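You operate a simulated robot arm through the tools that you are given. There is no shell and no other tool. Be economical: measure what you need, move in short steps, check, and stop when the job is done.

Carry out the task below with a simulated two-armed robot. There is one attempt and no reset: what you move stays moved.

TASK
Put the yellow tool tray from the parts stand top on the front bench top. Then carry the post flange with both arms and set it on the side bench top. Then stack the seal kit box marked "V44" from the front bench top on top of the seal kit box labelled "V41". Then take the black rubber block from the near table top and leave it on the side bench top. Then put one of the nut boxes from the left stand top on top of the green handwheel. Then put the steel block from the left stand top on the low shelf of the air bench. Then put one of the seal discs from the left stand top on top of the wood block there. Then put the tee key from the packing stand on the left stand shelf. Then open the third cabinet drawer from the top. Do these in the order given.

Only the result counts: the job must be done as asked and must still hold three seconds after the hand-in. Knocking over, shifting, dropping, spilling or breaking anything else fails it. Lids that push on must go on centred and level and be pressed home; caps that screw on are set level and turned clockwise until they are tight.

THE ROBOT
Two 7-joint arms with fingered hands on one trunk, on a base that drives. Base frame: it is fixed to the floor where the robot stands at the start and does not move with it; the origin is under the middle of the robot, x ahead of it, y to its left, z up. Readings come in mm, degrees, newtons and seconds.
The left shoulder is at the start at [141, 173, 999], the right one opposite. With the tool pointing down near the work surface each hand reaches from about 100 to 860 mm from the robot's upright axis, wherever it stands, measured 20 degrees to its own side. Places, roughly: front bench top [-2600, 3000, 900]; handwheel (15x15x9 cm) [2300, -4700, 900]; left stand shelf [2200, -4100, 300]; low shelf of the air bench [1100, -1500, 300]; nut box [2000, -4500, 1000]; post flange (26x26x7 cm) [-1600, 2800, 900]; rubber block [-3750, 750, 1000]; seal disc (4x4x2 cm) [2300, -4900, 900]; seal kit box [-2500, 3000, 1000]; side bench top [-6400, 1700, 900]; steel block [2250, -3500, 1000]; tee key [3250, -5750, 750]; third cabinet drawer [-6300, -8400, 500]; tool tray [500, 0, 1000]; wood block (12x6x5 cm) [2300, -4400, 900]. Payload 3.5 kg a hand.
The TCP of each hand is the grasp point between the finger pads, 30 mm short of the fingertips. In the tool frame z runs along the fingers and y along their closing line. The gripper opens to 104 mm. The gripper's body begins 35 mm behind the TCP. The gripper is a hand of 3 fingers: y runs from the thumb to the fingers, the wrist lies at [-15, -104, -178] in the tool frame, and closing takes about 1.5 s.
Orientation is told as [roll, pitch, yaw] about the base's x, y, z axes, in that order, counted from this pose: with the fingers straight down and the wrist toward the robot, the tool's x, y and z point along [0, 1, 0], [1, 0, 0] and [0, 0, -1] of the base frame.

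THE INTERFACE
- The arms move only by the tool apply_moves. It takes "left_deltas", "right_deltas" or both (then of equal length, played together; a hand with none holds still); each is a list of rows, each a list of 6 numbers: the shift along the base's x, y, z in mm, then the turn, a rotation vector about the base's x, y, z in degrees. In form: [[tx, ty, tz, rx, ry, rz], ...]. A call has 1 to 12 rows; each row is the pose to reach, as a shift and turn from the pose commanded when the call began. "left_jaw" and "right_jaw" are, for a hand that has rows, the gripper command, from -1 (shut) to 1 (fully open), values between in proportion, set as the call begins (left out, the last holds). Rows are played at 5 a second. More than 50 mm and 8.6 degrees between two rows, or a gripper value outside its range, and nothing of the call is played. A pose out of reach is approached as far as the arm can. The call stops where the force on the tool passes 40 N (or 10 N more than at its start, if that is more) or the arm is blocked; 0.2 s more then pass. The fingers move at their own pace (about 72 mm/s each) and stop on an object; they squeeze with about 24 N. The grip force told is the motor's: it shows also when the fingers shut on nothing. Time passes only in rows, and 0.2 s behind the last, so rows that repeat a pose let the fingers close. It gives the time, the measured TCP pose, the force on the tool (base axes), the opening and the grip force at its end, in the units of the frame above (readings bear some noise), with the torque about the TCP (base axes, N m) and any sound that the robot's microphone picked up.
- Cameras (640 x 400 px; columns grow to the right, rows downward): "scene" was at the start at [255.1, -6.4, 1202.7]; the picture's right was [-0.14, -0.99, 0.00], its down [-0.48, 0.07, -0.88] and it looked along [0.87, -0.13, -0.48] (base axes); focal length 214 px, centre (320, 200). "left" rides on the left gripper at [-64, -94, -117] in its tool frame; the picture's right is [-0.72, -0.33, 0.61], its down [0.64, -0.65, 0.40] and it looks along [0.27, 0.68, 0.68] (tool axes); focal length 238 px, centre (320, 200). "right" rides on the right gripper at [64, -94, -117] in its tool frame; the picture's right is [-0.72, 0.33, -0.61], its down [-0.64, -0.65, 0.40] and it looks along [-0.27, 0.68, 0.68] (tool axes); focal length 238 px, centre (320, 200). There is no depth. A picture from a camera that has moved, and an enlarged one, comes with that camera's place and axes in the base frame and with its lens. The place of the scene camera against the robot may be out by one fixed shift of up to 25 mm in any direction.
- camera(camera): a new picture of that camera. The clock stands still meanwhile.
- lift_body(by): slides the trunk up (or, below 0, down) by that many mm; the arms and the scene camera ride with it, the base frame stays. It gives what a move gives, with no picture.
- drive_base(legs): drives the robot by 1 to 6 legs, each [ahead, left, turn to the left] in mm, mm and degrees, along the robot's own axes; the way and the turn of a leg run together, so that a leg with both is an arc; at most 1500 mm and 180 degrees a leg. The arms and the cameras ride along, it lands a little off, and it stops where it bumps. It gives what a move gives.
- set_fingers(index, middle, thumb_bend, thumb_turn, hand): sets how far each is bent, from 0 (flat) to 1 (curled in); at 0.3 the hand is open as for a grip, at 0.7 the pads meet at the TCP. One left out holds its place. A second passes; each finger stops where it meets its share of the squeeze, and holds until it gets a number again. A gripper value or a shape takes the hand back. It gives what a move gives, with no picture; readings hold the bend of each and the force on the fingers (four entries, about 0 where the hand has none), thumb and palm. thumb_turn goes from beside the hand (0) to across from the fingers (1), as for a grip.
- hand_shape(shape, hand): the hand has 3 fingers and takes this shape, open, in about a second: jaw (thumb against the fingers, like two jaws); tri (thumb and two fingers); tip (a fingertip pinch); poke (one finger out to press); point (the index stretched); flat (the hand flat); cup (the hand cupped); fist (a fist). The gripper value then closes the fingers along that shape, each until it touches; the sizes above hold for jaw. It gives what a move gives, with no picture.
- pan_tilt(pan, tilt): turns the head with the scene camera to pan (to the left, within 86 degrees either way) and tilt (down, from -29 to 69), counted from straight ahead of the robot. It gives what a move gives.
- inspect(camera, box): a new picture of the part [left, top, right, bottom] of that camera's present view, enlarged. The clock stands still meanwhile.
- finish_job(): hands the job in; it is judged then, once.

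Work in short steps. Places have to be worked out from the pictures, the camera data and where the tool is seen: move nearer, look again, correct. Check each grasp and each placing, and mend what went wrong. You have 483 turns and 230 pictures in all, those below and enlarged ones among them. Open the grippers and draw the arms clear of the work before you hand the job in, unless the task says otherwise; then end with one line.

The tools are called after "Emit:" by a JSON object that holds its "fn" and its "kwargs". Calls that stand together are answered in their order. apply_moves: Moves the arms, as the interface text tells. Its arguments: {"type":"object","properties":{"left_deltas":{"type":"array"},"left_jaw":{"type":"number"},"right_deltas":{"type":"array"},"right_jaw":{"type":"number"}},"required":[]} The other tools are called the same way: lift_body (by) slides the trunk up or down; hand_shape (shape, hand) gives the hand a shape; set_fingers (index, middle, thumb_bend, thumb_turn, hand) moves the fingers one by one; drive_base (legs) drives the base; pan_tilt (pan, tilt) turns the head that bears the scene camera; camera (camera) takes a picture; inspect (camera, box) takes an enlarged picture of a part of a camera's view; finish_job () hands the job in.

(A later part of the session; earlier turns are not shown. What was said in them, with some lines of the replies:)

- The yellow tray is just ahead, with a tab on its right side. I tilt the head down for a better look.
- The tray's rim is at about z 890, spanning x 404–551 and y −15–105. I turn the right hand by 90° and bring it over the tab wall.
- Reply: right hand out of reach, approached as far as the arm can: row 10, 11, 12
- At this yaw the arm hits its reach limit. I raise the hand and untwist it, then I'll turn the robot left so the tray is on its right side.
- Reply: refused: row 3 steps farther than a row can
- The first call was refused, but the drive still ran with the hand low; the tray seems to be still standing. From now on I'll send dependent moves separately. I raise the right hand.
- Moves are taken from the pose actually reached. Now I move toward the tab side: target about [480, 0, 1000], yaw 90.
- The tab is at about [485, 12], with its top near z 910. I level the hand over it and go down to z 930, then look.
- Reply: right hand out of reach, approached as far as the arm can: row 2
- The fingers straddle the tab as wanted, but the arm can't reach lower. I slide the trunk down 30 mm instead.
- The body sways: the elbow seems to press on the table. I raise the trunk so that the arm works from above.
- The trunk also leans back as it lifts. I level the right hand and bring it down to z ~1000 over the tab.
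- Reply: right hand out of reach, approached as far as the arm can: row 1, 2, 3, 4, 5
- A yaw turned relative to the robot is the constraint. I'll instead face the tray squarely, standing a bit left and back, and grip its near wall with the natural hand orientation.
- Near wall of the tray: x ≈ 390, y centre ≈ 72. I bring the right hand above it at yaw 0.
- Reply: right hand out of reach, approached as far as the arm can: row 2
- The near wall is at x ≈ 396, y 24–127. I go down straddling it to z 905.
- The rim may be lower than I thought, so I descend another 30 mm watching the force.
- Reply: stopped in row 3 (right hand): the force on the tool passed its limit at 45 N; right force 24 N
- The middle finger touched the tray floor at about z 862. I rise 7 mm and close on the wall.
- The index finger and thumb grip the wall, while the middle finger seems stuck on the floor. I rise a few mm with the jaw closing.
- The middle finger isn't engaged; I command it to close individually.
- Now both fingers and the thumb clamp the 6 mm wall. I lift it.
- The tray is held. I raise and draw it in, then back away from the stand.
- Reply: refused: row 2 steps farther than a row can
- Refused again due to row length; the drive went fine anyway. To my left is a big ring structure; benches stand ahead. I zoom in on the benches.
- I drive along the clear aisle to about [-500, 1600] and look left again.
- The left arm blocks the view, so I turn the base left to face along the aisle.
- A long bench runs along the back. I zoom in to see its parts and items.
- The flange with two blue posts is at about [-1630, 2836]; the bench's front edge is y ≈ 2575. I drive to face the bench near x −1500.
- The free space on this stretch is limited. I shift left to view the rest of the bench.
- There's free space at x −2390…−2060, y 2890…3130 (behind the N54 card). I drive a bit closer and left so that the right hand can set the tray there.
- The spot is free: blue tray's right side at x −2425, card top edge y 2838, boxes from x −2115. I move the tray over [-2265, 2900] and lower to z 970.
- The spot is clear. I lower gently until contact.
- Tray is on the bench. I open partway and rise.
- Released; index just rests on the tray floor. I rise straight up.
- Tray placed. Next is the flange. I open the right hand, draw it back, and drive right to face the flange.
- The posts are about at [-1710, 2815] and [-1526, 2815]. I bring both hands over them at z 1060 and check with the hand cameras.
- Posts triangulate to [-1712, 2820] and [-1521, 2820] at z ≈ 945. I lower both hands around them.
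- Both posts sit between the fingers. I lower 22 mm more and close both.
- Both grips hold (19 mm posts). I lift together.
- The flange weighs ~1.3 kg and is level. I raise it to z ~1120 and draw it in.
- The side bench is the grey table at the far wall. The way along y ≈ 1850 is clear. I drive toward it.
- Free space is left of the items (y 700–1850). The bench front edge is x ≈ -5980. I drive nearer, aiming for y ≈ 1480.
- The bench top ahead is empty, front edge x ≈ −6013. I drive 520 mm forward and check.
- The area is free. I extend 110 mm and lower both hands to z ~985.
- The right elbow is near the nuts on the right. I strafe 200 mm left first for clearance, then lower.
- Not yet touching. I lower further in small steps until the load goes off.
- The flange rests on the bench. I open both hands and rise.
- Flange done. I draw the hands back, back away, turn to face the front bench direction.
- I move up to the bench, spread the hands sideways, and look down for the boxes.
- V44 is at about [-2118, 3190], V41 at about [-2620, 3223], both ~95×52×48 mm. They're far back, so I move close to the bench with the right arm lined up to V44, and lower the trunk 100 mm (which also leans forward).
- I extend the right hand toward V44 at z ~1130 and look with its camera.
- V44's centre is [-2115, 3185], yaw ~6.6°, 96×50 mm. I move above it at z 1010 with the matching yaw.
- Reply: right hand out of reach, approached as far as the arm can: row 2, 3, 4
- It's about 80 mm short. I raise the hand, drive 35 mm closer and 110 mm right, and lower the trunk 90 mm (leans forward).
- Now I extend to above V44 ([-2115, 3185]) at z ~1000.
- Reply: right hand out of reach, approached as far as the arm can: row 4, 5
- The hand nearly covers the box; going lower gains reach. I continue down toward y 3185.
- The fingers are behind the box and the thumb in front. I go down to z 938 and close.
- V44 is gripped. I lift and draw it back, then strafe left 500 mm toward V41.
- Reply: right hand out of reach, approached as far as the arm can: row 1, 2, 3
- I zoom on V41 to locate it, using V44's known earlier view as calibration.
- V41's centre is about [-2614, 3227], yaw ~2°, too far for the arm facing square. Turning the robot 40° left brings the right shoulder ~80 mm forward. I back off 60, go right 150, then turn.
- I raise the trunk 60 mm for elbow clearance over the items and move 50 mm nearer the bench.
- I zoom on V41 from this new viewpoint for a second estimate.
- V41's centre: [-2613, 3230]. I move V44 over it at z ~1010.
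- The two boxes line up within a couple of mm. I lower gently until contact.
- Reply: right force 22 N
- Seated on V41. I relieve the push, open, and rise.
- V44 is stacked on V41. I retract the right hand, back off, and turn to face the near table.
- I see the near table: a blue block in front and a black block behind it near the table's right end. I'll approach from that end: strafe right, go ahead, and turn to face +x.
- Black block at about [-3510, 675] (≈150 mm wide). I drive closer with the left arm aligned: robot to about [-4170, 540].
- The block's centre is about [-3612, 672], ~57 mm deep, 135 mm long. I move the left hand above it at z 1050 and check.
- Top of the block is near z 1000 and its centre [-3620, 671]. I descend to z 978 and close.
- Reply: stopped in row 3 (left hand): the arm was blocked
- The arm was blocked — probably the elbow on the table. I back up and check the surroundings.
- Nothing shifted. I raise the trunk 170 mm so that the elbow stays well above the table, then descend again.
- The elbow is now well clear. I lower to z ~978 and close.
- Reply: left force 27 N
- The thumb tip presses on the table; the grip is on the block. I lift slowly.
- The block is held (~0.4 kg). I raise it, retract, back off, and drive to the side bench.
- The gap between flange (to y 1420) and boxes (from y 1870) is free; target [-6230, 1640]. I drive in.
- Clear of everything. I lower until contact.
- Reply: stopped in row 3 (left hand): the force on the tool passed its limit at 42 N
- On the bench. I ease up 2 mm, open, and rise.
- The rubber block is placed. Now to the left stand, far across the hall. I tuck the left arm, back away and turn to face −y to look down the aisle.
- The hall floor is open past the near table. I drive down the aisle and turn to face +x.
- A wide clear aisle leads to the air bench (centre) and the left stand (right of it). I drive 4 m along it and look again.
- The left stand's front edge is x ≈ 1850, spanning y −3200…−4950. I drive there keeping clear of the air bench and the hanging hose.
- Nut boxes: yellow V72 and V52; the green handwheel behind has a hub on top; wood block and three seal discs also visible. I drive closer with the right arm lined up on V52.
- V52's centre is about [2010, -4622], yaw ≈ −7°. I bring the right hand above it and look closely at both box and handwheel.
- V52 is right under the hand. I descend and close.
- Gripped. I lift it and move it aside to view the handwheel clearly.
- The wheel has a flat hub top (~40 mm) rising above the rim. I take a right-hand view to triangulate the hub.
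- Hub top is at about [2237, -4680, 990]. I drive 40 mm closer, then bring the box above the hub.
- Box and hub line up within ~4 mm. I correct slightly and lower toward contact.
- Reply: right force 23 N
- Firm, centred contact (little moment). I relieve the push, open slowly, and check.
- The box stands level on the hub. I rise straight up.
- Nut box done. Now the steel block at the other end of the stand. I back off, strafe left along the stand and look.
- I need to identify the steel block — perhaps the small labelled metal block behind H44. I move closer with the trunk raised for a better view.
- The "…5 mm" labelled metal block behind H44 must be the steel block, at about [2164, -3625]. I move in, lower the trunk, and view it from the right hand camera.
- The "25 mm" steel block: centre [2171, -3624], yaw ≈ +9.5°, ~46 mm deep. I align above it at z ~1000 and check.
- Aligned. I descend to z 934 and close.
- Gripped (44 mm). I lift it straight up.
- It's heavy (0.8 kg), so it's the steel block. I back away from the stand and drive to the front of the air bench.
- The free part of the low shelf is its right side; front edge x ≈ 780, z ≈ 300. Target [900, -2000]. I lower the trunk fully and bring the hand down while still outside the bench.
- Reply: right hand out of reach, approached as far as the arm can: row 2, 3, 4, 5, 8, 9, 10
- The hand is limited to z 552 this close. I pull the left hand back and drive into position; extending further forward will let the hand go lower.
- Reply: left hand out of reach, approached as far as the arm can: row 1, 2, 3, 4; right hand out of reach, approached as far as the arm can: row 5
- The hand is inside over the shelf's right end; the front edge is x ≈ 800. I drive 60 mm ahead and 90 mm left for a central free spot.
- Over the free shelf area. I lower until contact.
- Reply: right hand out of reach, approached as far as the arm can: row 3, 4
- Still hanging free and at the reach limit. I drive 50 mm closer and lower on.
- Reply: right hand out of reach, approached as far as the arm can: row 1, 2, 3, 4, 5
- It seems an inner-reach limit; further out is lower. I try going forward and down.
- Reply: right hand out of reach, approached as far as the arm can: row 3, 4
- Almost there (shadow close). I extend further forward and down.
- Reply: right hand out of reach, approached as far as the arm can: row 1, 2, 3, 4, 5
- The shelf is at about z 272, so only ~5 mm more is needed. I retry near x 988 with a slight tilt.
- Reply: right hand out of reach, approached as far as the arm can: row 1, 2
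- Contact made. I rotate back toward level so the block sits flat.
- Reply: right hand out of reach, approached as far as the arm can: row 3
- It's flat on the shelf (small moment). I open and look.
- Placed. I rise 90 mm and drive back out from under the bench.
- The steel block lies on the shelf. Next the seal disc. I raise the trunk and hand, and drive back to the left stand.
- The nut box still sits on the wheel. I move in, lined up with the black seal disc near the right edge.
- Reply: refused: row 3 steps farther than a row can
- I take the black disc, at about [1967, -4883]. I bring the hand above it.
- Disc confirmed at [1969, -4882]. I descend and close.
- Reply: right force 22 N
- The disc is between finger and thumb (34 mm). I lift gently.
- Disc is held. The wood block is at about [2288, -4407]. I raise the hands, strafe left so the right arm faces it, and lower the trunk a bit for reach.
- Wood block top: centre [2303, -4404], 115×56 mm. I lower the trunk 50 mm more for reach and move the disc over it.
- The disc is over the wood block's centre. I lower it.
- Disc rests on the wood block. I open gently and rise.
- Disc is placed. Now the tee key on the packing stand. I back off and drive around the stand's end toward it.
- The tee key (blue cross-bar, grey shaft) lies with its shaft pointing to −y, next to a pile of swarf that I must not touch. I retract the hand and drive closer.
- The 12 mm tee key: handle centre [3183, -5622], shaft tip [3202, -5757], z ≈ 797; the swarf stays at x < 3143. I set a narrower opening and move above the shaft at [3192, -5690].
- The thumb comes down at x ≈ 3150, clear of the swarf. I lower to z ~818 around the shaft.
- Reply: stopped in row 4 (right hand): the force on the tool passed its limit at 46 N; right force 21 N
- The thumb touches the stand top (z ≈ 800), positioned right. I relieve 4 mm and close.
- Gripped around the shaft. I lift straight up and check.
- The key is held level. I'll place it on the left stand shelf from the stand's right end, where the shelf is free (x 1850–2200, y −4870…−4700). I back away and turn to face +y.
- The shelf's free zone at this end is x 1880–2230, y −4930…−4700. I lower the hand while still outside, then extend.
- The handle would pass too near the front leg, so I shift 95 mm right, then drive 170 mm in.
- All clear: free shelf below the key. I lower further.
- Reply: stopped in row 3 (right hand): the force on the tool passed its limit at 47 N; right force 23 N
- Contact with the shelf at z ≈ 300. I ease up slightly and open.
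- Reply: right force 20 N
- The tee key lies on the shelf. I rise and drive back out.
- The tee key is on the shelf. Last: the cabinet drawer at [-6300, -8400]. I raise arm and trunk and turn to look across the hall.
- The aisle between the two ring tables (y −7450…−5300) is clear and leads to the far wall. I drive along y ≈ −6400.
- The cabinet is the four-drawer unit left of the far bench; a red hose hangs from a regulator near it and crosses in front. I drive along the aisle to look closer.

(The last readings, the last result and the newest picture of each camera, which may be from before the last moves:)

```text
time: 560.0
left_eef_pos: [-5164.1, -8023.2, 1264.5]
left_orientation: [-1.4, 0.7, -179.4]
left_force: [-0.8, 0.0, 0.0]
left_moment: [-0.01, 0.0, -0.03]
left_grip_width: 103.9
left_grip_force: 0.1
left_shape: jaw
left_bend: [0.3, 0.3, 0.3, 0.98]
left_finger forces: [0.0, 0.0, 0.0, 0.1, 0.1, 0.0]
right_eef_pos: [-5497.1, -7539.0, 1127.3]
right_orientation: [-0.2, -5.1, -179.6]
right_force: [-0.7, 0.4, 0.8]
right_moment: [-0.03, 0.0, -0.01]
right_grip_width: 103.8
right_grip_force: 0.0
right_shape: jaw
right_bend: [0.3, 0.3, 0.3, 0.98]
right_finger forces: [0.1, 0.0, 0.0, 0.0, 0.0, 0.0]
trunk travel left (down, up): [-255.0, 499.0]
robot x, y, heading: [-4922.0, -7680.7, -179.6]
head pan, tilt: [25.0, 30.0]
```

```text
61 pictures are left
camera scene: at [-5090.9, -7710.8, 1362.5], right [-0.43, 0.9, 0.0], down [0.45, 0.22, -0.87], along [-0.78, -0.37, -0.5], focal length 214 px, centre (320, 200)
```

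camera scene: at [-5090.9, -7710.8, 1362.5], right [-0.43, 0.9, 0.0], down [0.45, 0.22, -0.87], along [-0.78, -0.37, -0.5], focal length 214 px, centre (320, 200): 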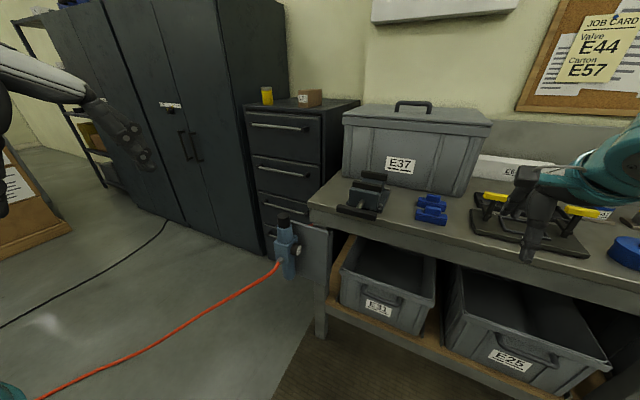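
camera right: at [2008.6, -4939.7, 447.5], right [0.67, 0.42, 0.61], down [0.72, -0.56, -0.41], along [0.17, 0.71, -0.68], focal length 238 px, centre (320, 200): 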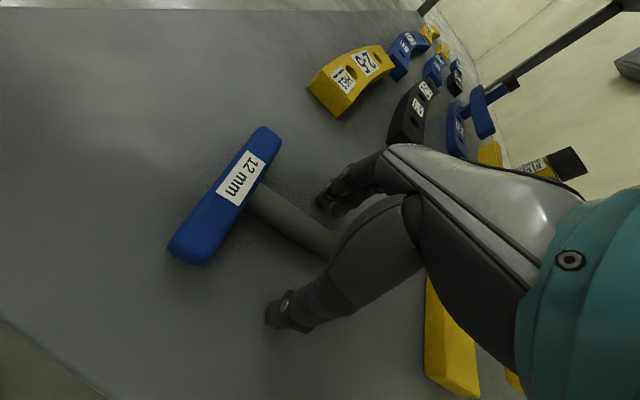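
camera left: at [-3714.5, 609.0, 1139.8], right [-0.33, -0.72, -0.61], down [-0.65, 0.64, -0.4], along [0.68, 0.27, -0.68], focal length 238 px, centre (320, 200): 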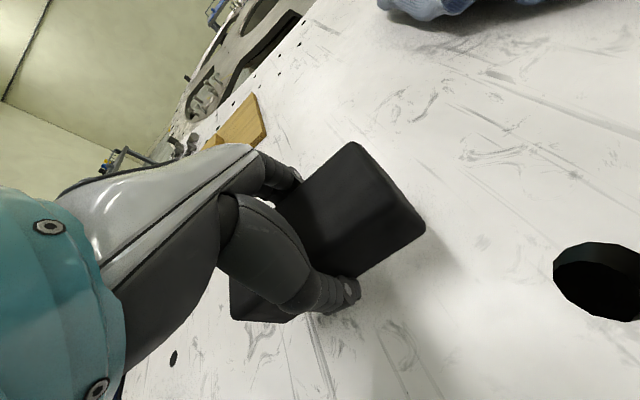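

The third handle is around [-6020, -8375, 620]; a regulator with a red hose stands in front-right of it. I shift left to view the cabinet squarely.

Emit:
{"fn": "drive_base", "kwargs": {"legs": [[0, 650, 0]]}}

Emit:
{"fn": "pan_tilt", "kwargs": {"pan": 0, "tilt": 32}}

Emit:
{"fn": "camera", "kwargs": {"camera": "scene"}}

```text
time: 563.6
left_eef_pos: [-5158.7, -8678.9, 1263.8]
left_orientation: [-1.5, 0.7, -179.5]
left_force: [0.2, -0.4, 0.2]
left_moment: [0.03, 0.01, 0.02]
left_grip_width: 104.1
left_grip_force: 0.1
left_shape: jaw
left_bend: [0.3, 0.3, 0.3, 0.98]
left_finger forces: [0.0, 0.0, 0.0, 0.0, 0.1, 0.0]
right_eef_pos: [-5488.4, -8195.3, 1126.8]
right_orientation: [-0.2, -5.1, -179.6]
right_force: [0.6, -0.2, 0.1]
right_moment: [0.04, 0.02, 0.01]
right_grip_width: 103.6
right_grip_force: 0.1
right_shape: jaw
right_bend: [0.3, 0.3, 0.3, 0.98]
right_finger forces: [0.0, 0.0, 0.1, 0.0, 0.0, 0.1]
trunk travel left (down, up): [-255.0, 499.0]
robot x, y, heading: [-4913.3, -8336.4, -179.2]
head pan, tilt: [25.0, 30.0]
```

```text
time: 564.5
left_eef_pos: [-5157.9, -8679.3, 1265.3]
left_orientation: [-1.4, 0.6, -179.5]
left_force: [-0.2, -0.2, 0.1]
left_moment: [0.01, -0.02, 0.02]
left_grip_width: 104.1
left_grip_force: 0.0
left_shape: jaw
left_bend: [0.3, 0.3, 0.3, 0.98]
left_finger forces: [0.0, 0.0, 0.1, 0.1, 0.0, 0.0]
right_eef_pos: [-5489.3, -8194.2, 1126.9]
right_orientation: [-0.2, -5.1, -179.7]
right_force: [0.4, 0.1, -0.7]
right_moment: [-0.01, 0.01, -0.04]
right_grip_width: 103.6
right_grip_force: 0.1
right_shape: jaw
right_bend: [0.3, 0.3, 0.3, 0.98]
right_finger forces: [0.0, 0.0, 0.1, 0.0, 0.1, 0.0]
trunk travel left (down, up): [-255.0, 499.0]
robot x, y, heading: [-4911.4, -8335.7, -179.4]
head pan, tilt: [0.0, 32.0]
```

```text
60 pictures are left
camera scene: at [-5091.8, -8328.5, 1359.3], right [-0.01, 1.0, 0.0], down [0.53, 0.01, -0.85], along [-0.85, -0.01, -0.53], focal length 214 px, centre (320, 200)
```

scene: 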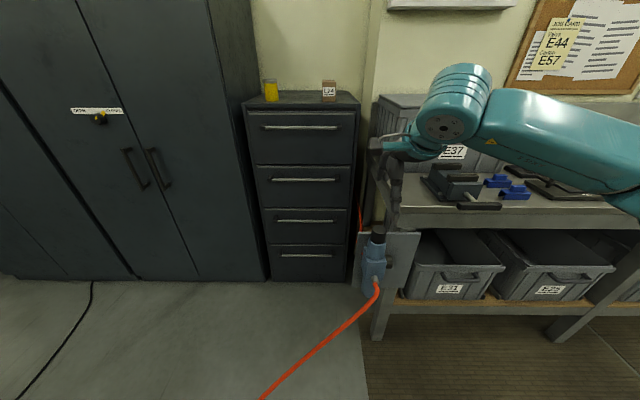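

From these views: handle 3 is at about [-6085, -8425, 569]; the regulator is right of the drawer's path, and the hose hangs across in front at z ≈ 350–500, below my arm's path. I'll use the left hand from about [-5330, -8090]. First I tuck the right hand back and up.

Emit:
{"fn": "apply_moves", "kwargs": {"right_deltas": [[35, 0, 25, 0, 0, 0], [70, 0, 50, 0, 1, 0], [105, 0, 75, 0, 2, 0], [140, 0, 100, 0, 3, 0], [175, 0, 125, 0, 4, 0], [210, 0, 150, 0, 5, 0], [245, 0, 175, 0, 5, 0], [270, 0, 200, 0, 5, 0]]}}

Emit:
{"fn": "drive_base", "kwargs": {"legs": [[0, -246, 0], [400, 0, 0]]}}

Emit:
{"fn": "pan_tilt", "kwargs": {"pan": 25, "tilt": 45}}

Emit:
{"fn": "camera", "kwargs": {"camera": "scene"}}

```text
time: 566.3
left_eef_pos: [-5157.8, -8678.7, 1266.0]
left_orientation: [-1.4, 0.8, -179.6]
left_force: [-0.2, -0.2, -0.3]
left_moment: [-0.05, 0.01, 0.01]
left_grip_width: 104.0
left_grip_force: 0.1
left_shape: jaw
left_bend: [0.3, 0.3, 0.3, 0.98]
left_finger forces: [0.0, 0.0, 0.0, 0.1, 0.1, 0.0]
right_eef_pos: [-5219.1, -8195.6, 1326.9]
right_orientation: [-0.2, -10.1, -179.8]
right_force: [0.4, 0.7, -0.7]
right_moment: [-0.01, 0.01, -0.01]
right_grip_width: 103.7
right_grip_force: 0.2
right_shape: jaw
right_bend: [0.3, 0.3, 0.3, 0.98]
right_finger forces: [0.0, 0.1, 0.0, 0.0, 0.1, 0.1]
trunk travel left (down, up): [-255.0, 499.0]
robot x, y, heading: [-4909.9, -8337.5, -179.4]
head pan, tilt: [0.0, 32.0]
```

```text
time: 570.2
left_eef_pos: [-5559.5, -8434.4, 1264.0]
left_orientation: [-1.4, 0.7, -179.3]
left_force: [-0.1, -0.2, -0.9]
left_moment: [0.0, 0.02, 0.01]
left_grip_width: 103.7
left_grip_force: 0.0
left_shape: jaw
left_bend: [0.3, 0.3, 0.3, 0.98]
left_finger forces: [0.1, 0.0, 0.0, 0.0, 0.1, 0.1]
right_eef_pos: [-5622.7, -7951.7, 1327.2]
right_orientation: [-0.3, -10.0, -179.6]
right_force: [-0.2, 0.4, -0.6]
right_moment: [0.01, -0.05, 0.03]
right_grip_width: 103.6
right_grip_force: 0.1
right_shape: jaw
right_bend: [0.3, 0.3, 0.3, 0.98]
right_finger forces: [0.0, 0.0, 0.1, 0.0, 0.0, 0.0]
trunk travel left (down, up): [-255.0, 499.0]
robot x, y, heading: [-5319.0, -8085.0, -179.3]
head pan, tilt: [0.0, 32.0]
```

```text
time: 571.1
left_eef_pos: [-5559.4, -8433.8, 1264.9]
left_orientation: [-1.4, 0.7, -179.1]
left_force: [0.1, -0.4, 0.2]
left_moment: [-0.05, 0.03, 0.02]
left_grip_width: 103.7
left_grip_force: 0.0
left_shape: jaw
left_bend: [0.3, 0.3, 0.3, 0.98]
left_finger forces: [0.1, 0.1, 0.0, 0.1, 0.0, 0.0]
right_eef_pos: [-5622.1, -7950.6, 1327.2]
right_orientation: [-0.2, -10.1, -179.5]
right_force: [-0.2, -0.3, 0.5]
right_moment: [0.0, 0.01, 0.0]
right_grip_width: 103.9
right_grip_force: 0.1
right_shape: jaw
right_bend: [0.3, 0.3, 0.3, 0.98]
right_finger forces: [0.0, 0.1, 0.1, 0.0, 0.0, 0.0]
trunk travel left (down, up): [-255.0, 499.0]
robot x, y, heading: [-5313.9, -8088.3, -179.1]
head pan, tilt: [25.0, 45.0]
```

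```text
59 pictures are left
camera scene: at [-5477.2, -8117.5, 1339.9], right [-0.43, 0.9, 0.0], down [0.64, 0.31, -0.71], along [-0.64, -0.31, -0.71], focal length 214 px, centre (320, 200)
```

scene: 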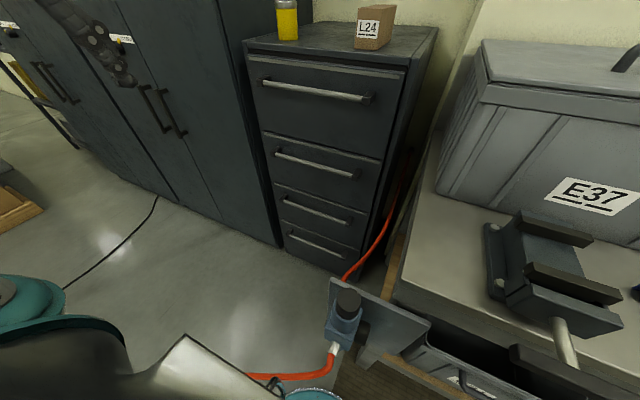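

The hose passes close in front of my base, so I go no nearer. Handle 3: about [-6078, -8425, 567]. I lower the trunk (the right hand stays high), then bring the left hand over the handle.

Emit:
{"fn": "lift_body", "kwargs": {"by": -200}}

Emit:
{"fn": "apply_moves", "kwargs": {"left_deltas": [[-45, 0, 0, 0, 0, 0], [-90, 0, 0, 0, 0, 0], [-135, 2, 0, 0, 0, 0], [-180, 5, -10, 0, 0, 0], [-225, 10, -25, 0, 0, 0], [-265, 15, -45, 0, 0, 0], [-300, 20, -70, 0, 0, 0], [-335, 25, -100, 0, 0, 0], [-365, 30, -135, 0, 0, 0], [-390, 34, -175, 0, 0, 0]]}}

Emit:
{"fn": "camera", "kwargs": {"camera": "left"}}

Emit:
{"fn": "camera", "kwargs": {"camera": "scene"}}

```text
time: 573.3
left_eef_pos: [-5558.4, -8433.6, 1065.4]
left_orientation: [-1.4, 0.8, -179.2]
left_force: [0.2, -0.8, 0.6]
left_moment: [-0.02, 0.02, 0.0]
left_grip_width: 104.0
left_grip_force: 0.0
left_shape: jaw
left_bend: [0.3, 0.3, 0.3, 0.98]
left_finger forces: [0.0, 0.0, 0.1, 0.0, 0.1, 0.0]
right_eef_pos: [-5658.7, -7952.3, 1111.1]
right_orientation: [-0.2, -5.7, -179.5]
right_force: [0.6, -0.2, 0.5]
right_moment: [0.01, 0.0, -0.02]
right_grip_width: 103.7
right_grip_force: 0.1
right_shape: jaw
right_bend: [0.3, 0.3, 0.3, 0.98]
right_finger forces: [0.0, 0.0, 0.0, 0.0, 0.0, 0.1]
trunk travel left (down, up): [-55.0, 699.0]
robot x, y, heading: [-5314.3, -8087.7, -179.2]
head pan, tilt: [25.0, 45.0]
```

```text
time: 575.5
left_eef_pos: [-5949.5, -8399.8, 888.5]
left_orientation: [-1.6, 0.8, -179.3]
left_force: [-0.4, -0.6, 0.2]
left_moment: [0.01, -0.03, -0.02]
left_grip_width: 103.6
left_grip_force: 0.1
left_shape: jaw
left_bend: [0.3, 0.3, 0.3, 0.98]
left_finger forces: [0.0, 0.1, 0.0, 0.0, 0.0, 0.0]
right_eef_pos: [-5660.0, -7951.8, 1111.9]
right_orientation: [-0.2, -5.6, -179.5]
right_force: [0.1, 0.2, -0.8]
right_moment: [0.02, -0.01, 0.04]
right_grip_width: 103.7
right_grip_force: 0.1
right_shape: jaw
right_bend: [0.3, 0.3, 0.3, 0.98]
right_finger forces: [0.1, 0.0, 0.1, 0.0, 0.0, 0.1]
trunk travel left (down, up): [-55.0, 699.0]
robot x, y, heading: [-5316.9, -8087.6, -179.3]
head pan, tilt: [25.0, 45.0]
```

```text
58 pictures are left
camera left: at [-5858.4, -8338.9, 1009.2], right [0.32, 0.74, -0.59], down [0.67, -0.62, -0.41], along [-0.67, -0.26, -0.69], focal length 238 px, centre (320, 200)
```

left: 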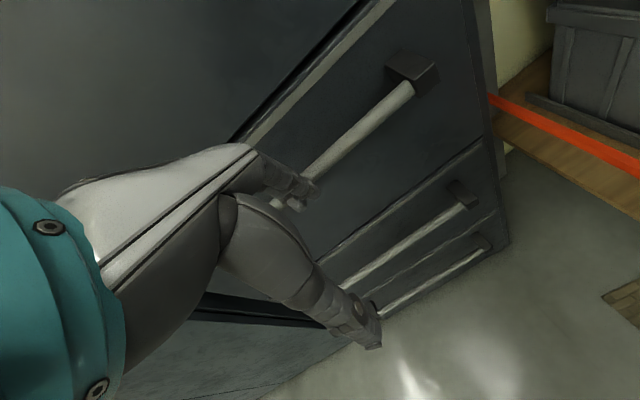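

```text
57 pictures are left
camera scene: at [-5585.0, -8119.1, 1129.8], right [-0.44, 0.9, 0.0], down [0.64, 0.31, -0.71], along [-0.64, -0.31, -0.71], focal length 214 px, centre (320, 200)
```

scene: 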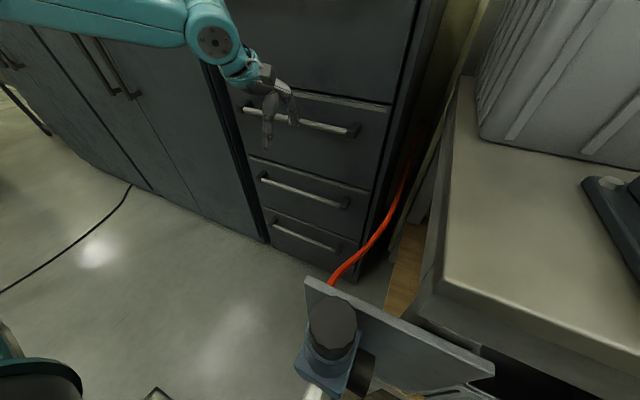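

Better triangulation puts handle 3 at x ≈ −6055, z ≈ 610 (right end y −8257). A straight-down hand would hit the drawer front, so I tilt the hand ~55° forward and lower the trunk 50 mm.

Emit:
{"fn": "lift_body", "kwargs": {"by": -50}}

Emit:
{"fn": "apply_moves", "kwargs": {"left_deltas": [[5, 0, -10, 0.5, 8, 0], [10, 0, -20, 1, 16, 0], [15, 0, -35, 1.4, 24, 0], [20, 0, -50, 1.4, 32, 0], [25, 0, -70, 1.4, 40, 0], [30, 0, -95, 1.4, 48, 0], [30, 0, -120, 1.4, 55, 0]]}}

Emit:
{"fn": "camera", "kwargs": {"camera": "left"}}

Emit:
{"fn": "camera", "kwargs": {"camera": "scene"}}

```text
time: 576.4
left_eef_pos: [-5948.2, -8399.8, 840.9]
left_orientation: [-1.5, 0.6, -179.2]
left_force: [0.5, -0.3, -0.1]
left_moment: [0.02, 0.0, 0.0]
left_grip_width: 103.8
left_grip_force: 0.1
left_shape: jaw
left_bend: [0.3, 0.3, 0.3, 0.98]
left_finger forces: [0.0, 0.0, 0.0, 0.0, 0.0, 0.0]
right_eef_pos: [-5688.8, -7952.8, 1048.8]
right_orientation: [0.0, -2.0, -179.3]
right_force: [0.1, 0.1, 0.4]
right_moment: [-0.02, 0.0, 0.01]
right_grip_width: 103.3
right_grip_force: 0.1
right_shape: jaw
right_bend: [0.3, 0.3, 0.3, 0.98]
right_finger forces: [0.1, 0.1, 0.0, 0.0, 0.0, 0.0]
trunk travel left (down, up): [-5.0, 749.0]
robot x, y, heading: [-5313.2, -8086.2, -179.0]
head pan, tilt: [25.0, 45.0]
```

```text
time: 578.0
left_eef_pos: [-5917.8, -8399.3, 719.3]
left_orientation: [-4.7, -54.3, -177.4]
left_force: [-0.5, -0.4, 0.3]
left_moment: [0.05, -0.04, 0.04]
left_grip_width: 103.8
left_grip_force: 0.0
left_shape: jaw
left_bend: [0.3, 0.3, 0.3, 0.98]
left_finger forces: [0.0, 0.1, 0.0, 0.1, 0.0, 0.0]
right_eef_pos: [-5689.1, -7952.6, 1047.6]
right_orientation: [-0.1, -2.0, -179.4]
right_force: [0.2, -0.9, -0.9]
right_moment: [-0.02, -0.03, -0.02]
right_grip_width: 103.9
right_grip_force: 0.1
right_shape: jaw
right_bend: [0.3, 0.3, 0.3, 0.98]
right_finger forces: [0.1, 0.1, 0.0, 0.0, 0.0, 0.1]
trunk travel left (down, up): [-5.0, 749.0]
robot x, y, heading: [-5315.4, -8086.1, -179.3]
head pan, tilt: [25.0, 45.0]
```

```text
56 pictures are left
camera left: at [-5767.5, -8339.1, 714.2], right [-0.29, 0.76, -0.59], down [0.04, -0.6, -0.8], along [-0.96, -0.25, 0.15], focal length 238 px, centre (320, 200)
```

left: 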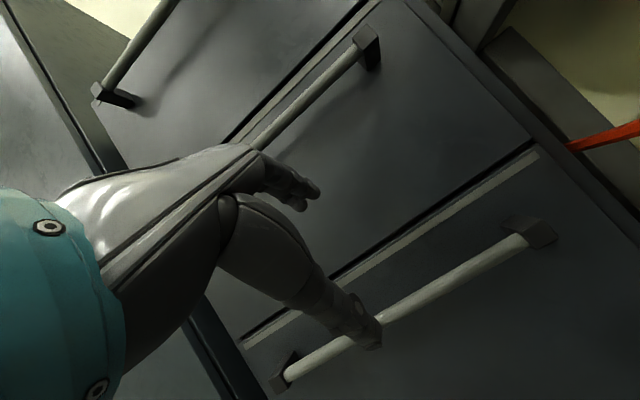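

```text
55 pictures are left
camera scene: at [-5615.9, -8119.6, 1076.1], right [-0.44, 0.9, 0.0], down [0.64, 0.31, -0.71], along [-0.64, -0.31, -0.71], focal length 214 px, centre (320, 200)
```

scene: 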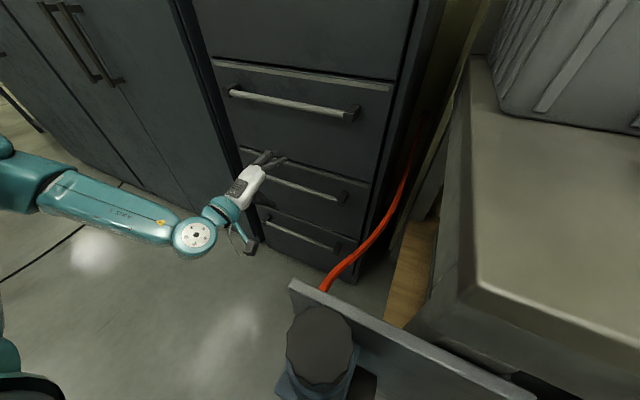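

Now handle 3's bar is well located: x ≈ −6052, z ≈ 600, y −8590…−8272. I set a narrower opening and approach along the finger direction.

Emit:
{"fn": "apply_moves", "kwargs": {"left_deltas": [[-20, 0, -22, 0, 0, 0], [-40, 0, -45, 0, 0, 0], [-60, 0, -67, 0, 0, 0], [-75, 0, -78, 0, 0, 0], [-90, 0, -89, 0, 0, 0]], "left_jaw": 0.2}}

Emit:
{"fn": "camera", "kwargs": {"camera": "left"}}

Emit:
{"fn": "inspect", "kwargs": {"camera": "scene", "box": [190, 90, 390, 260]}}

```text
time: 579.2
left_eef_pos: [-6008.3, -8398.8, 629.5]
left_orientation: [-4.6, -54.2, -177.6]
left_force: [-0.3, -0.4, 0.8]
left_moment: [0.03, 0.0, -0.02]
left_grip_width: 62.9
left_grip_force: 0.0
left_shape: jaw
left_bend: [0.29, 0.4, 0.64, 1.0]
left_finger forces: [0.1, 0.0, 0.0, 0.0, 0.0, 0.1]
right_eef_pos: [-5690.5, -7951.5, 1048.2]
right_orientation: [-0.1, -2.1, -179.3]
right_force: [0.0, -0.5, 0.7]
right_moment: [0.01, 0.01, -0.01]
right_grip_width: 103.6
right_grip_force: 0.2
right_shape: jaw
right_bend: [0.3, 0.3, 0.3, 0.98]
right_finger forces: [0.0, 0.0, 0.0, 0.0, 0.1, 0.0]
trunk travel left (down, up): [-5.0, 749.0]
robot x, y, heading: [-5313.4, -8088.0, -179.0]
head pan, tilt: [25.0, 45.0]
```

```text
54 pictures are left
camera left: at [-5856.8, -8338.9, 625.1], right [-0.29, 0.75, -0.59], down [0.04, -0.61, -0.8], along [-0.96, -0.25, 0.15], focal length 238 px, centre (320, 200)
```

left: 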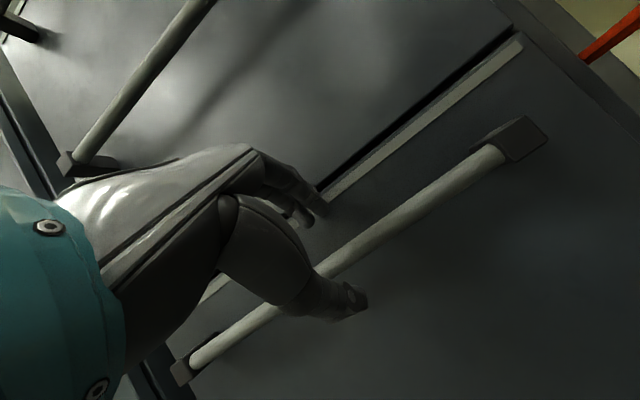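

```text
2.35 times, centred on (290, 175) of scene
camera zoom: at [-5615.7, -8119.4, 1076.1], right [-0.44, 0.9, 0.0], down [0.64, 0.31, -0.71], along [-0.64, -0.31, -0.71], focal length 505 px, centre (391, 259)
```

zoom: 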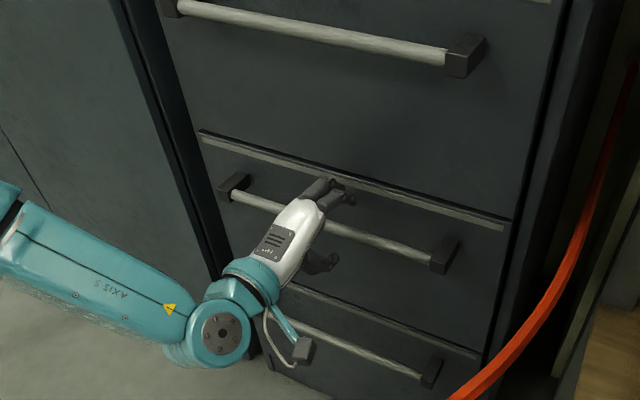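

The bar lies right between fingers and thumb. I advance 38 mm and close.

Emit:
{"fn": "apply_moves", "kwargs": {"left_deltas": [[-11, 0, -7, 0, 0, 0], [-22, 0, -14, 0, 0, 0], [-33, 0, -20, 0, 0, 0]]}}

Emit:
{"fn": "apply_moves", "kwargs": {"left_deltas": [[0, 0, 0, 0, 0, 0], [0, 0, 0, 0, 0, 0], [0, 0, 0, 0, 0, 0], [0, 0, 0, 0, 0, 0], [0, 0, 0, 0, 0, 0], [0, 0, 0, 0, 0, 0], [0, 0, 0, 0, 0, 0]], "left_jaw": -1}}

Emit:
{"fn": "camera", "kwargs": {"camera": "left"}}

```text
time: 580.0
left_eef_pos: [-6032.4, -8400.0, 611.3]
left_orientation: [-4.6, -54.3, -177.7]
left_force: [26.5, 1.9, 6.6]
left_moment: [-0.05, 0.79, -0.07]
left_grip_width: 57.2
left_grip_force: 0.0
left_shape: jaw
left_bend: [0.75, 0.43, 0.64, 1.0]
left_finger forces: [12.5, 14.6, 0.0, 0.1, 0.0, 0.1]
right_eef_pos: [-5686.9, -7953.0, 1049.0]
right_orientation: [-0.1, -2.1, -179.2]
right_force: [0.7, -0.2, 0.4]
right_moment: [-0.01, 0.0, -0.04]
right_grip_width: 103.7
right_grip_force: 0.0
right_shape: jaw
right_bend: [0.3, 0.3, 0.3, 0.98]
right_finger forces: [0.0, 0.0, 0.0, 0.0, 0.0, 0.0]
trunk travel left (down, up): [-5.0, 749.0]
robot x, y, heading: [-5315.4, -8088.2, -179.0]
head pan, tilt: [25.0, 45.0]
stopped in row 3 (left hand): the force on the tool passed its limit at 52 N (the readings are from after the stop); the commanded pose is now the measured one
```

```text
time: 581.6
left_eef_pos: [-6032.0, -8400.5, 602.2]
left_orientation: [-4.4, -53.3, -178.1]
left_force: [26.8, 2.4, -24.2]
left_moment: [-0.05, -0.09, -0.01]
left_grip_width: 3.7
left_grip_force: 23.5
left_shape: jaw
left_bend: [0.74, 0.74, 0.5, 1.0]
left_finger forces: [7.0, 0.0, 0.0, 0.0, 41.4, 0.1]
right_eef_pos: [-5689.5, -7954.4, 1047.6]
right_orientation: [-0.1, -1.9, -179.2]
right_force: [0.6, -0.3, -0.1]
right_moment: [0.0, -0.04, 0.01]
right_grip_width: 103.7
right_grip_force: 0.1
right_shape: jaw
right_bend: [0.3, 0.3, 0.3, 0.98]
right_finger forces: [0.0, 0.0, 0.1, 0.0, 0.1, 0.0]
trunk travel left (down, up): [-5.0, 749.0]
robot x, y, heading: [-5309.4, -8088.1, -179.1]
head pan, tilt: [25.0, 45.0]
```

```text
52 pictures are left
camera left: at [-5880.4, -8341.4, 600.2], right [-0.28, 0.76, -0.59], down [0.05, -0.61, -0.79], along [-0.96, -0.25, 0.13], focal length 238 px, centre (320, 200)
```

left: 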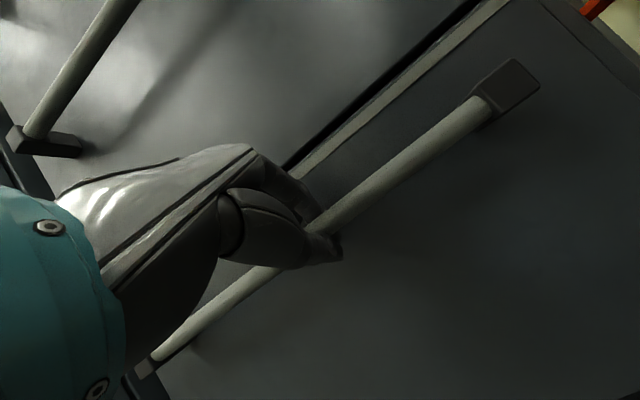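

Fingers are hooked over the bar with the thumb beneath. I pull gently 40 mm in +x and check.

Emit:
{"fn": "apply_moves", "kwargs": {"left_deltas": [[8, 0, 2, 0, 0, 0], [16, 0, 2, 0, 0, 0], [24, 0, 2, 0, 0, 0], [32, 0, 2, 0, 0, 0], [40, 0, 2, 0, 0, 0]]}}

Emit:
{"fn": "camera", "kwargs": {"camera": "left"}}

Emit:
{"fn": "inspect", "kwargs": {"camera": "scene", "box": [190, 90, 390, 260]}}

```text
time: 582.8
left_eef_pos: [-5995.6, -8401.2, 605.0]
left_orientation: [-4.5, -53.2, -177.9]
left_force: [-2.0, 1.9, -37.3]
left_moment: [-0.08, -0.19, 0.05]
left_grip_width: 0.6
left_grip_force: 23.8
left_shape: jaw
left_bend: [0.74, 0.74, 0.48, 1.0]
left_finger forces: [11.2, 0.0, 0.0, 0.0, 34.0, 0.0]
right_eef_pos: [-5693.4, -7954.2, 1046.0]
right_orientation: [-0.3, -1.8, -179.2]
right_force: [0.0, 0.1, -0.1]
right_moment: [0.0, 0.01, -0.02]
right_grip_width: 104.1
right_grip_force: 0.1
right_shape: jaw
right_bend: [0.3, 0.3, 0.3, 0.98]
right_finger forces: [0.0, 0.0, 0.1, 0.0, 0.1, 0.1]
trunk travel left (down, up): [-5.0, 749.0]
robot x, y, heading: [-5312.4, -8085.7, -178.9]
head pan, tilt: [25.0, 45.0]
```

```text
51 pictures are left
camera left: at [-5843.7, -8341.5, 602.1], right [-0.28, 0.76, -0.59], down [0.05, -0.61, -0.79], along [-0.96, -0.25, 0.13], focal length 238 px, centre (320, 200)
```

left: 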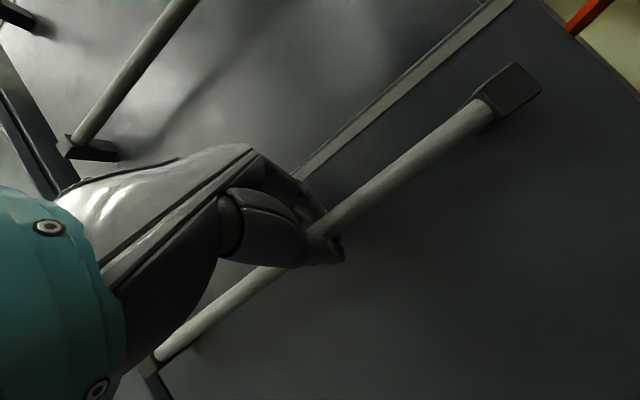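

```text
2.35 times, centred on (290, 175) of scene
camera zoom: at [-5618.2, -8121.2, 1075.0], right [-0.44, 0.9, 0.0], down [0.64, 0.31, -0.7], along [-0.63, -0.31, -0.71], focal length 505 px, centre (391, 259)
```

zoom: 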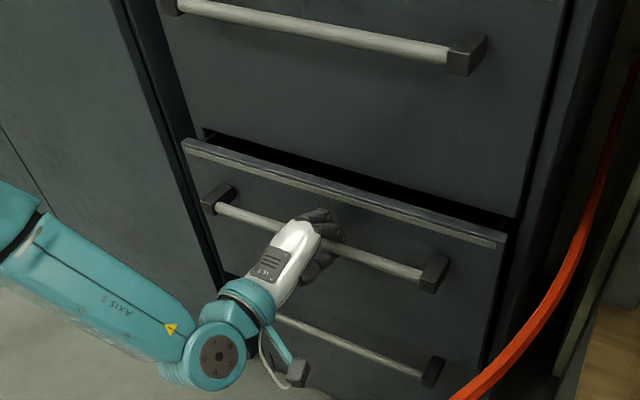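

The drawer slides (36 mm so far). I ease the hand down 3 mm and then pull by driving the base back.

Emit:
{"fn": "apply_moves", "kwargs": {"left_deltas": [[4, 0, -2, 0, 0, 0], [8, 0, -4, 0, 0, 0]]}}

Emit:
{"fn": "drive_base", "kwargs": {"legs": [[-120, 0, 0]]}}

Emit:
{"fn": "camera", "kwargs": {"camera": "scene"}}

```text
time: 583.4
left_eef_pos: [-5988.2, -8401.4, 603.1]
left_orientation: [-4.7, -53.8, -177.8]
left_force: [-2.8, 0.2, -29.1]
left_moment: [-0.06, -0.18, 0.03]
left_grip_width: 0.5
left_grip_force: 24.4
left_shape: jaw
left_bend: [0.74, 0.74, 0.48, 1.0]
left_finger forces: [12.2, 0.1, 0.0, 0.0, 30.2, 0.1]
right_eef_pos: [-5692.2, -7953.7, 1047.4]
right_orientation: [0.0, -1.9, -179.3]
right_force: [0.5, 0.5, 0.1]
right_moment: [-0.01, -0.02, -0.05]
right_grip_width: 103.5
right_grip_force: 0.0
right_shape: jaw
right_bend: [0.3, 0.3, 0.3, 0.98]
right_finger forces: [0.0, 0.0, 0.0, 0.0, 0.1, 0.0]
trunk travel left (down, up): [-5.0, 749.0]
robot x, y, heading: [-5311.1, -8087.2, -178.8]
head pan, tilt: [25.0, 45.0]
```

```text
time: 584.6
left_eef_pos: [-5869.0, -8399.0, 602.7]
left_orientation: [-4.6, -53.5, -177.7]
left_force: [2.3, -5.3, -27.4]
left_moment: [-0.04, -0.16, 0.1]
left_grip_width: 0.7
left_grip_force: 23.7
left_shape: jaw
left_bend: [0.74, 0.74, 0.48, 1.0]
left_finger forces: [11.3, 0.0, 0.0, 0.0, 33.1, 0.1]
right_eef_pos: [-5572.1, -7952.8, 1046.9]
right_orientation: [-0.1, -1.7, -179.3]
right_force: [-0.4, 0.6, 0.5]
right_moment: [-0.01, -0.01, 0.02]
right_grip_width: 103.7
right_grip_force: 0.0
right_shape: jaw
right_bend: [0.3, 0.3, 0.3, 0.98]
right_finger forces: [0.0, 0.0, 0.1, 0.0, 0.1, 0.1]
trunk travel left (down, up): [-5.0, 749.0]
robot x, y, heading: [-5197.7, -8084.0, -179.1]
head pan, tilt: [25.0, 45.0]
```

```text
49 pictures are left
camera scene: at [-5498.4, -8119.4, 1075.3], right [-0.44, 0.9, 0.0], down [0.64, 0.31, -0.71], along [-0.63, -0.31, -0.71], focal length 214 px, centre (320, 200)
```

scene: 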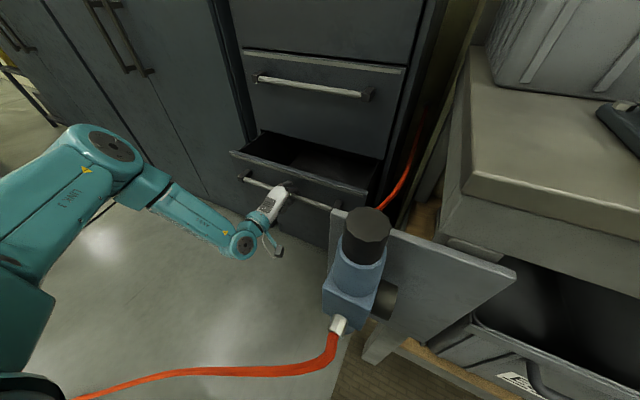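

Open ~160 mm, with the regulator and hose clear. I pull another 110 mm.

Emit:
{"fn": "drive_base", "kwargs": {"legs": [[-110, 0, 0]]}}

Emit:
{"fn": "camera", "kwargs": {"camera": "scene"}}

```text
time: 585.9
left_eef_pos: [-5758.4, -8399.8, 600.8]
left_orientation: [-4.5, -53.4, -177.6]
left_force: [2.3, -7.1, -23.2]
left_moment: [0.05, -0.14, 0.15]
left_grip_width: 1.3
left_grip_force: 24.2
left_shape: jaw
left_bend: [0.74, 0.74, 0.49, 1.0]
left_finger forces: [11.8, 0.1, 0.0, 0.0, 32.0, 0.1]
right_eef_pos: [-5463.1, -7950.1, 1047.0]
right_orientation: [0.0, -1.8, -179.3]
right_force: [0.1, -1.2, -0.2]
right_moment: [0.0, 0.05, 0.01]
right_grip_width: 103.8
right_grip_force: 0.1
right_shape: jaw
right_bend: [0.3, 0.3, 0.3, 0.98]
right_finger forces: [0.1, 0.1, 0.1, 0.1, 0.0, 0.0]
trunk travel left (down, up): [-5.0, 749.0]
robot x, y, heading: [-5084.3, -8082.4, -179.1]
head pan, tilt: [25.0, 45.0]
```

```text
48 pictures are left
camera scene: at [-5388.2, -8118.0, 1075.4], right [-0.44, 0.9, 0.0], down [0.64, 0.31, -0.71], along [-0.63, -0.31, -0.71], focal length 214 px, centre (320, 200)
```

scene: 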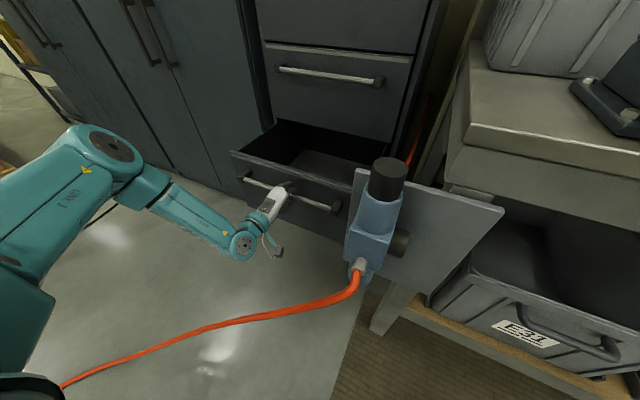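

The drawer is open ~270 mm. I open the fingers and withdraw along the approach direction.

Emit:
{"fn": "apply_moves", "kwargs": {"left_deltas": [[0, 0, 0, 0, 0, 0], [0, 0, 0, 0, 0, 0], [0, 0, 0, 0, 0, 0], [0, 0, 0, 0, 0, 0], [0, 0, 0, 0, 0, 0], [0, 0, 0, 0, 0, 0]], "left_jaw": 0.4}}

Emit:
{"fn": "camera", "kwargs": {"camera": "left"}}

```text
time: 587.2
left_eef_pos: [-5757.8, -8397.9, 603.5]
left_orientation: [-4.3, -53.5, -177.8]
left_force: [2.1, 0.8, 0.5]
left_moment: [0.01, 0.09, 0.0]
left_grip_width: 72.1
left_grip_force: 0.1
left_shape: jaw
left_bend: [0.28, 0.37, 0.58, 0.99]
left_finger forces: [2.0, 0.0, 0.0, 0.0, 0.0, 0.1]
right_eef_pos: [-5460.7, -7950.0, 1047.3]
right_orientation: [-0.1, -2.0, -179.3]
right_force: [-0.1, -0.2, -0.2]
right_moment: [0.02, 0.01, -0.01]
right_grip_width: 103.6
right_grip_force: 0.1
right_shape: jaw
right_bend: [0.3, 0.3, 0.3, 0.98]
right_finger forces: [0.1, 0.0, 0.1, 0.0, 0.1, 0.0]
trunk travel left (down, up): [-5.0, 749.0]
robot x, y, heading: [-5082.4, -8084.5, -179.2]
head pan, tilt: [25.0, 45.0]
```

```text
47 pictures are left
camera left: at [-5605.6, -8338.3, 600.2], right [-0.28, 0.75, -0.59], down [0.05, -0.61, -0.79], along [-0.96, -0.25, 0.14], focal length 238 px, centre (320, 200)
```

left: 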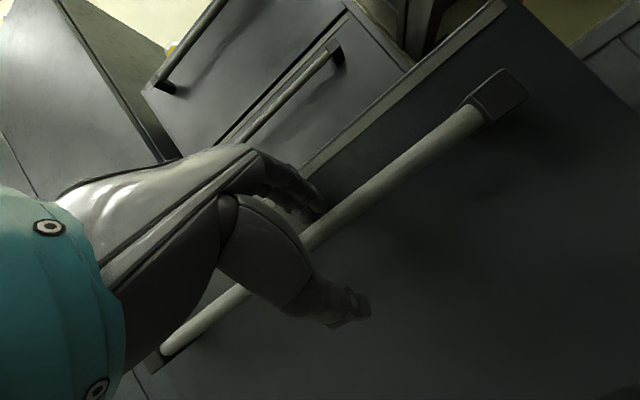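

Released. I withdraw back and up, away from the bar.

Emit:
{"fn": "apply_moves", "kwargs": {"left_deltas": [[16, 0, 12, 0, 0, 0], [32, 0, 23, 0, 0, 0], [50, 0, 36, 0, 0, 0], [75, 0, 55, 0, 0, 0], [95, 0, 80, 0, 0, 0], [115, 0, 110, 0, 0, 0]]}}

Emit:
{"fn": "camera", "kwargs": {"camera": "scene"}}

```text
time: 588.6
left_eef_pos: [-5641.9, -8398.5, 712.5]
left_orientation: [-4.3, -53.6, -177.8]
left_force: [0.1, -0.2, -0.2]
left_moment: [-0.04, 0.01, -0.01]
left_grip_width: 72.8
left_grip_force: 0.0
left_shape: jaw
left_bend: [0.27, 0.37, 0.58, 0.99]
left_finger forces: [0.1, 0.0, 0.0, 0.0, 0.1, 0.0]
right_eef_pos: [-5462.1, -7950.7, 1046.3]
right_orientation: [-0.1, -2.0, -179.4]
right_force: [1.3, 0.3, 0.1]
right_moment: [0.02, 0.01, -0.01]
right_grip_width: 103.5
right_grip_force: 0.1
right_shape: jaw
right_bend: [0.3, 0.3, 0.3, 0.98]
right_finger forces: [0.0, 0.0, 0.0, 0.0, 0.1, 0.0]
trunk travel left (down, up): [-5.0, 749.0]
robot x, y, heading: [-5087.4, -8087.2, -179.4]
head pan, tilt: [25.0, 45.0]
```

```text
46 pictures are left
camera scene: at [-5386.1, -8116.6, 1076.3], right [-0.44, 0.9, 0.0], down [0.64, 0.31, -0.71], along [-0.64, -0.31, -0.71], focal length 214 px, centre (320, 200)
```

scene: 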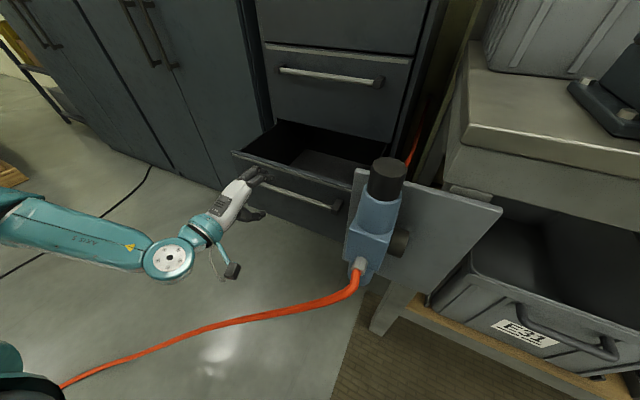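

The drawer stays open. I back off to clear the work and take a final look.

Emit:
{"fn": "drive_base", "kwargs": {"legs": [[-300, 0, 0]]}}

Emit:
{"fn": "apply_moves", "kwargs": {"left_deltas": [[0, 0, 30, 0, -8, 0], [0, 0, 60, 0, -16, 0], [0, 0, 90, 0, -24, 0]], "left_jaw": 1}}

Emit:
{"fn": "pan_tilt", "kwargs": {"pan": 15, "tilt": 30}}

Emit:
{"fn": "camera", "kwargs": {"camera": "scene"}}

```text
time: 590.7
left_eef_pos: [-5344.1, -8392.9, 711.6]
left_orientation: [-4.3, -53.5, -178.2]
left_force: [-1.0, 0.3, 0.2]
left_moment: [0.01, 0.0, 0.0]
left_grip_width: 72.6
left_grip_force: 0.1
left_shape: jaw
left_bend: [0.27, 0.37, 0.58, 0.99]
left_finger forces: [0.0, 0.1, 0.0, 0.0, 0.1, 0.0]
right_eef_pos: [-5160.4, -7943.5, 1047.7]
right_orientation: [-0.1, -2.0, -179.5]
right_force: [-0.3, 0.6, -0.5]
right_moment: [0.01, -0.03, 0.01]
right_grip_width: 103.8
right_grip_force: 0.1
right_shape: jaw
right_bend: [0.3, 0.3, 0.3, 0.98]
right_finger forces: [0.0, 0.1, 0.0, 0.1, 0.1, 0.0]
trunk travel left (down, up): [-5.0, 749.0]
robot x, y, heading: [-4782.9, -8080.4, -179.4]
head pan, tilt: [25.0, 45.0]
```

```text
time: 591.5
left_eef_pos: [-5362.3, -8401.7, 804.3]
left_orientation: [-3.4, -29.7, -178.8]
left_force: [0.2, 0.5, 0.8]
left_moment: [0.0, 0.03, -0.01]
left_grip_width: 103.6
left_grip_force: 0.0
left_shape: jaw
left_bend: [0.3, 0.3, 0.3, 0.98]
left_finger forces: [0.0, 0.0, 0.0, 0.0, 0.1, 0.1]
left hand out of reach, approached as far as the arm can: row 1, 2, 3
right_eef_pos: [-5160.8, -7942.8, 1048.0]
right_orientation: [0.0, -1.9, -179.6]
right_force: [0.0, 0.6, -0.7]
right_moment: [-0.01, 0.0, 0.0]
right_grip_width: 103.7
right_grip_force: 0.0
right_shape: jaw
right_bend: [0.3, 0.3, 0.3, 0.98]
right_finger forces: [0.0, 0.1, 0.0, 0.1, 0.0, 0.1]
trunk travel left (down, up): [-5.0, 749.0]
robot x, y, heading: [-4787.2, -8075.9, -179.5]
head pan, tilt: [25.0, 45.0]
```

```text
time: 592.3
left_eef_pos: [-5361.8, -8401.4, 802.5]
left_orientation: [-3.4, -29.6, -178.7]
left_force: [0.1, -0.3, 0.3]
left_moment: [0.02, -0.01, 0.01]
left_grip_width: 103.7
left_grip_force: 0.0
left_shape: jaw
left_bend: [0.3, 0.3, 0.3, 0.98]
left_finger forces: [0.0, 0.0, 0.1, 0.0, 0.0, 0.0]
right_eef_pos: [-5161.7, -7942.9, 1046.9]
right_orientation: [-0.2, -1.9, -179.6]
right_force: [0.0, 0.4, 1.6]
right_moment: [0.02, -0.02, -0.02]
right_grip_width: 103.4
right_grip_force: 0.1
right_shape: jaw
right_bend: [0.3, 0.3, 0.3, 0.98]
right_finger forces: [0.1, 0.1, 0.1, 0.0, 0.1, 0.1]
trunk travel left (down, up): [-5.0, 749.0]
robot x, y, heading: [-4789.0, -8081.1, -179.4]
head pan, tilt: [15.0, 30.0]
```

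```text
45 pictures are left
camera scene: at [-5101.5, -8100.4, 1098.7], right [-0.27, 0.96, 0.0], down [0.48, 0.13, -0.87], along [-0.83, -0.23, -0.5], focal length 214 px, centre (320, 200)
```

scene: 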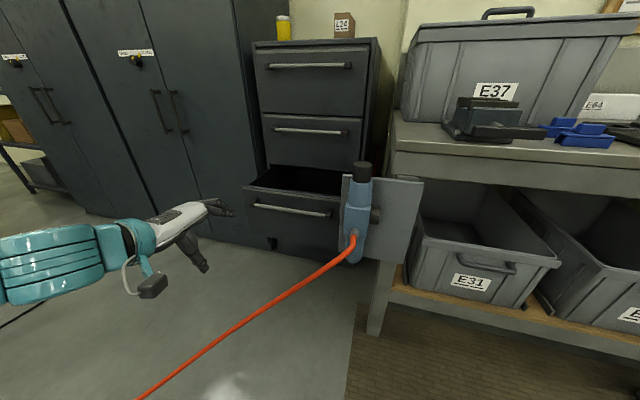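

The third drawer is open with the others shut, both hands are open, and the arms are clear. All nine tasks are done, so I hand in.

Emit:
{"fn": "finish_job", "kwargs": {}}

```text
The job is handed in.
```

All nine steps were done in the order given and I handed the job in; I checked each placement by picture at the time. The third drawer is open about 270 mm, and both hands are open and clear of the work.
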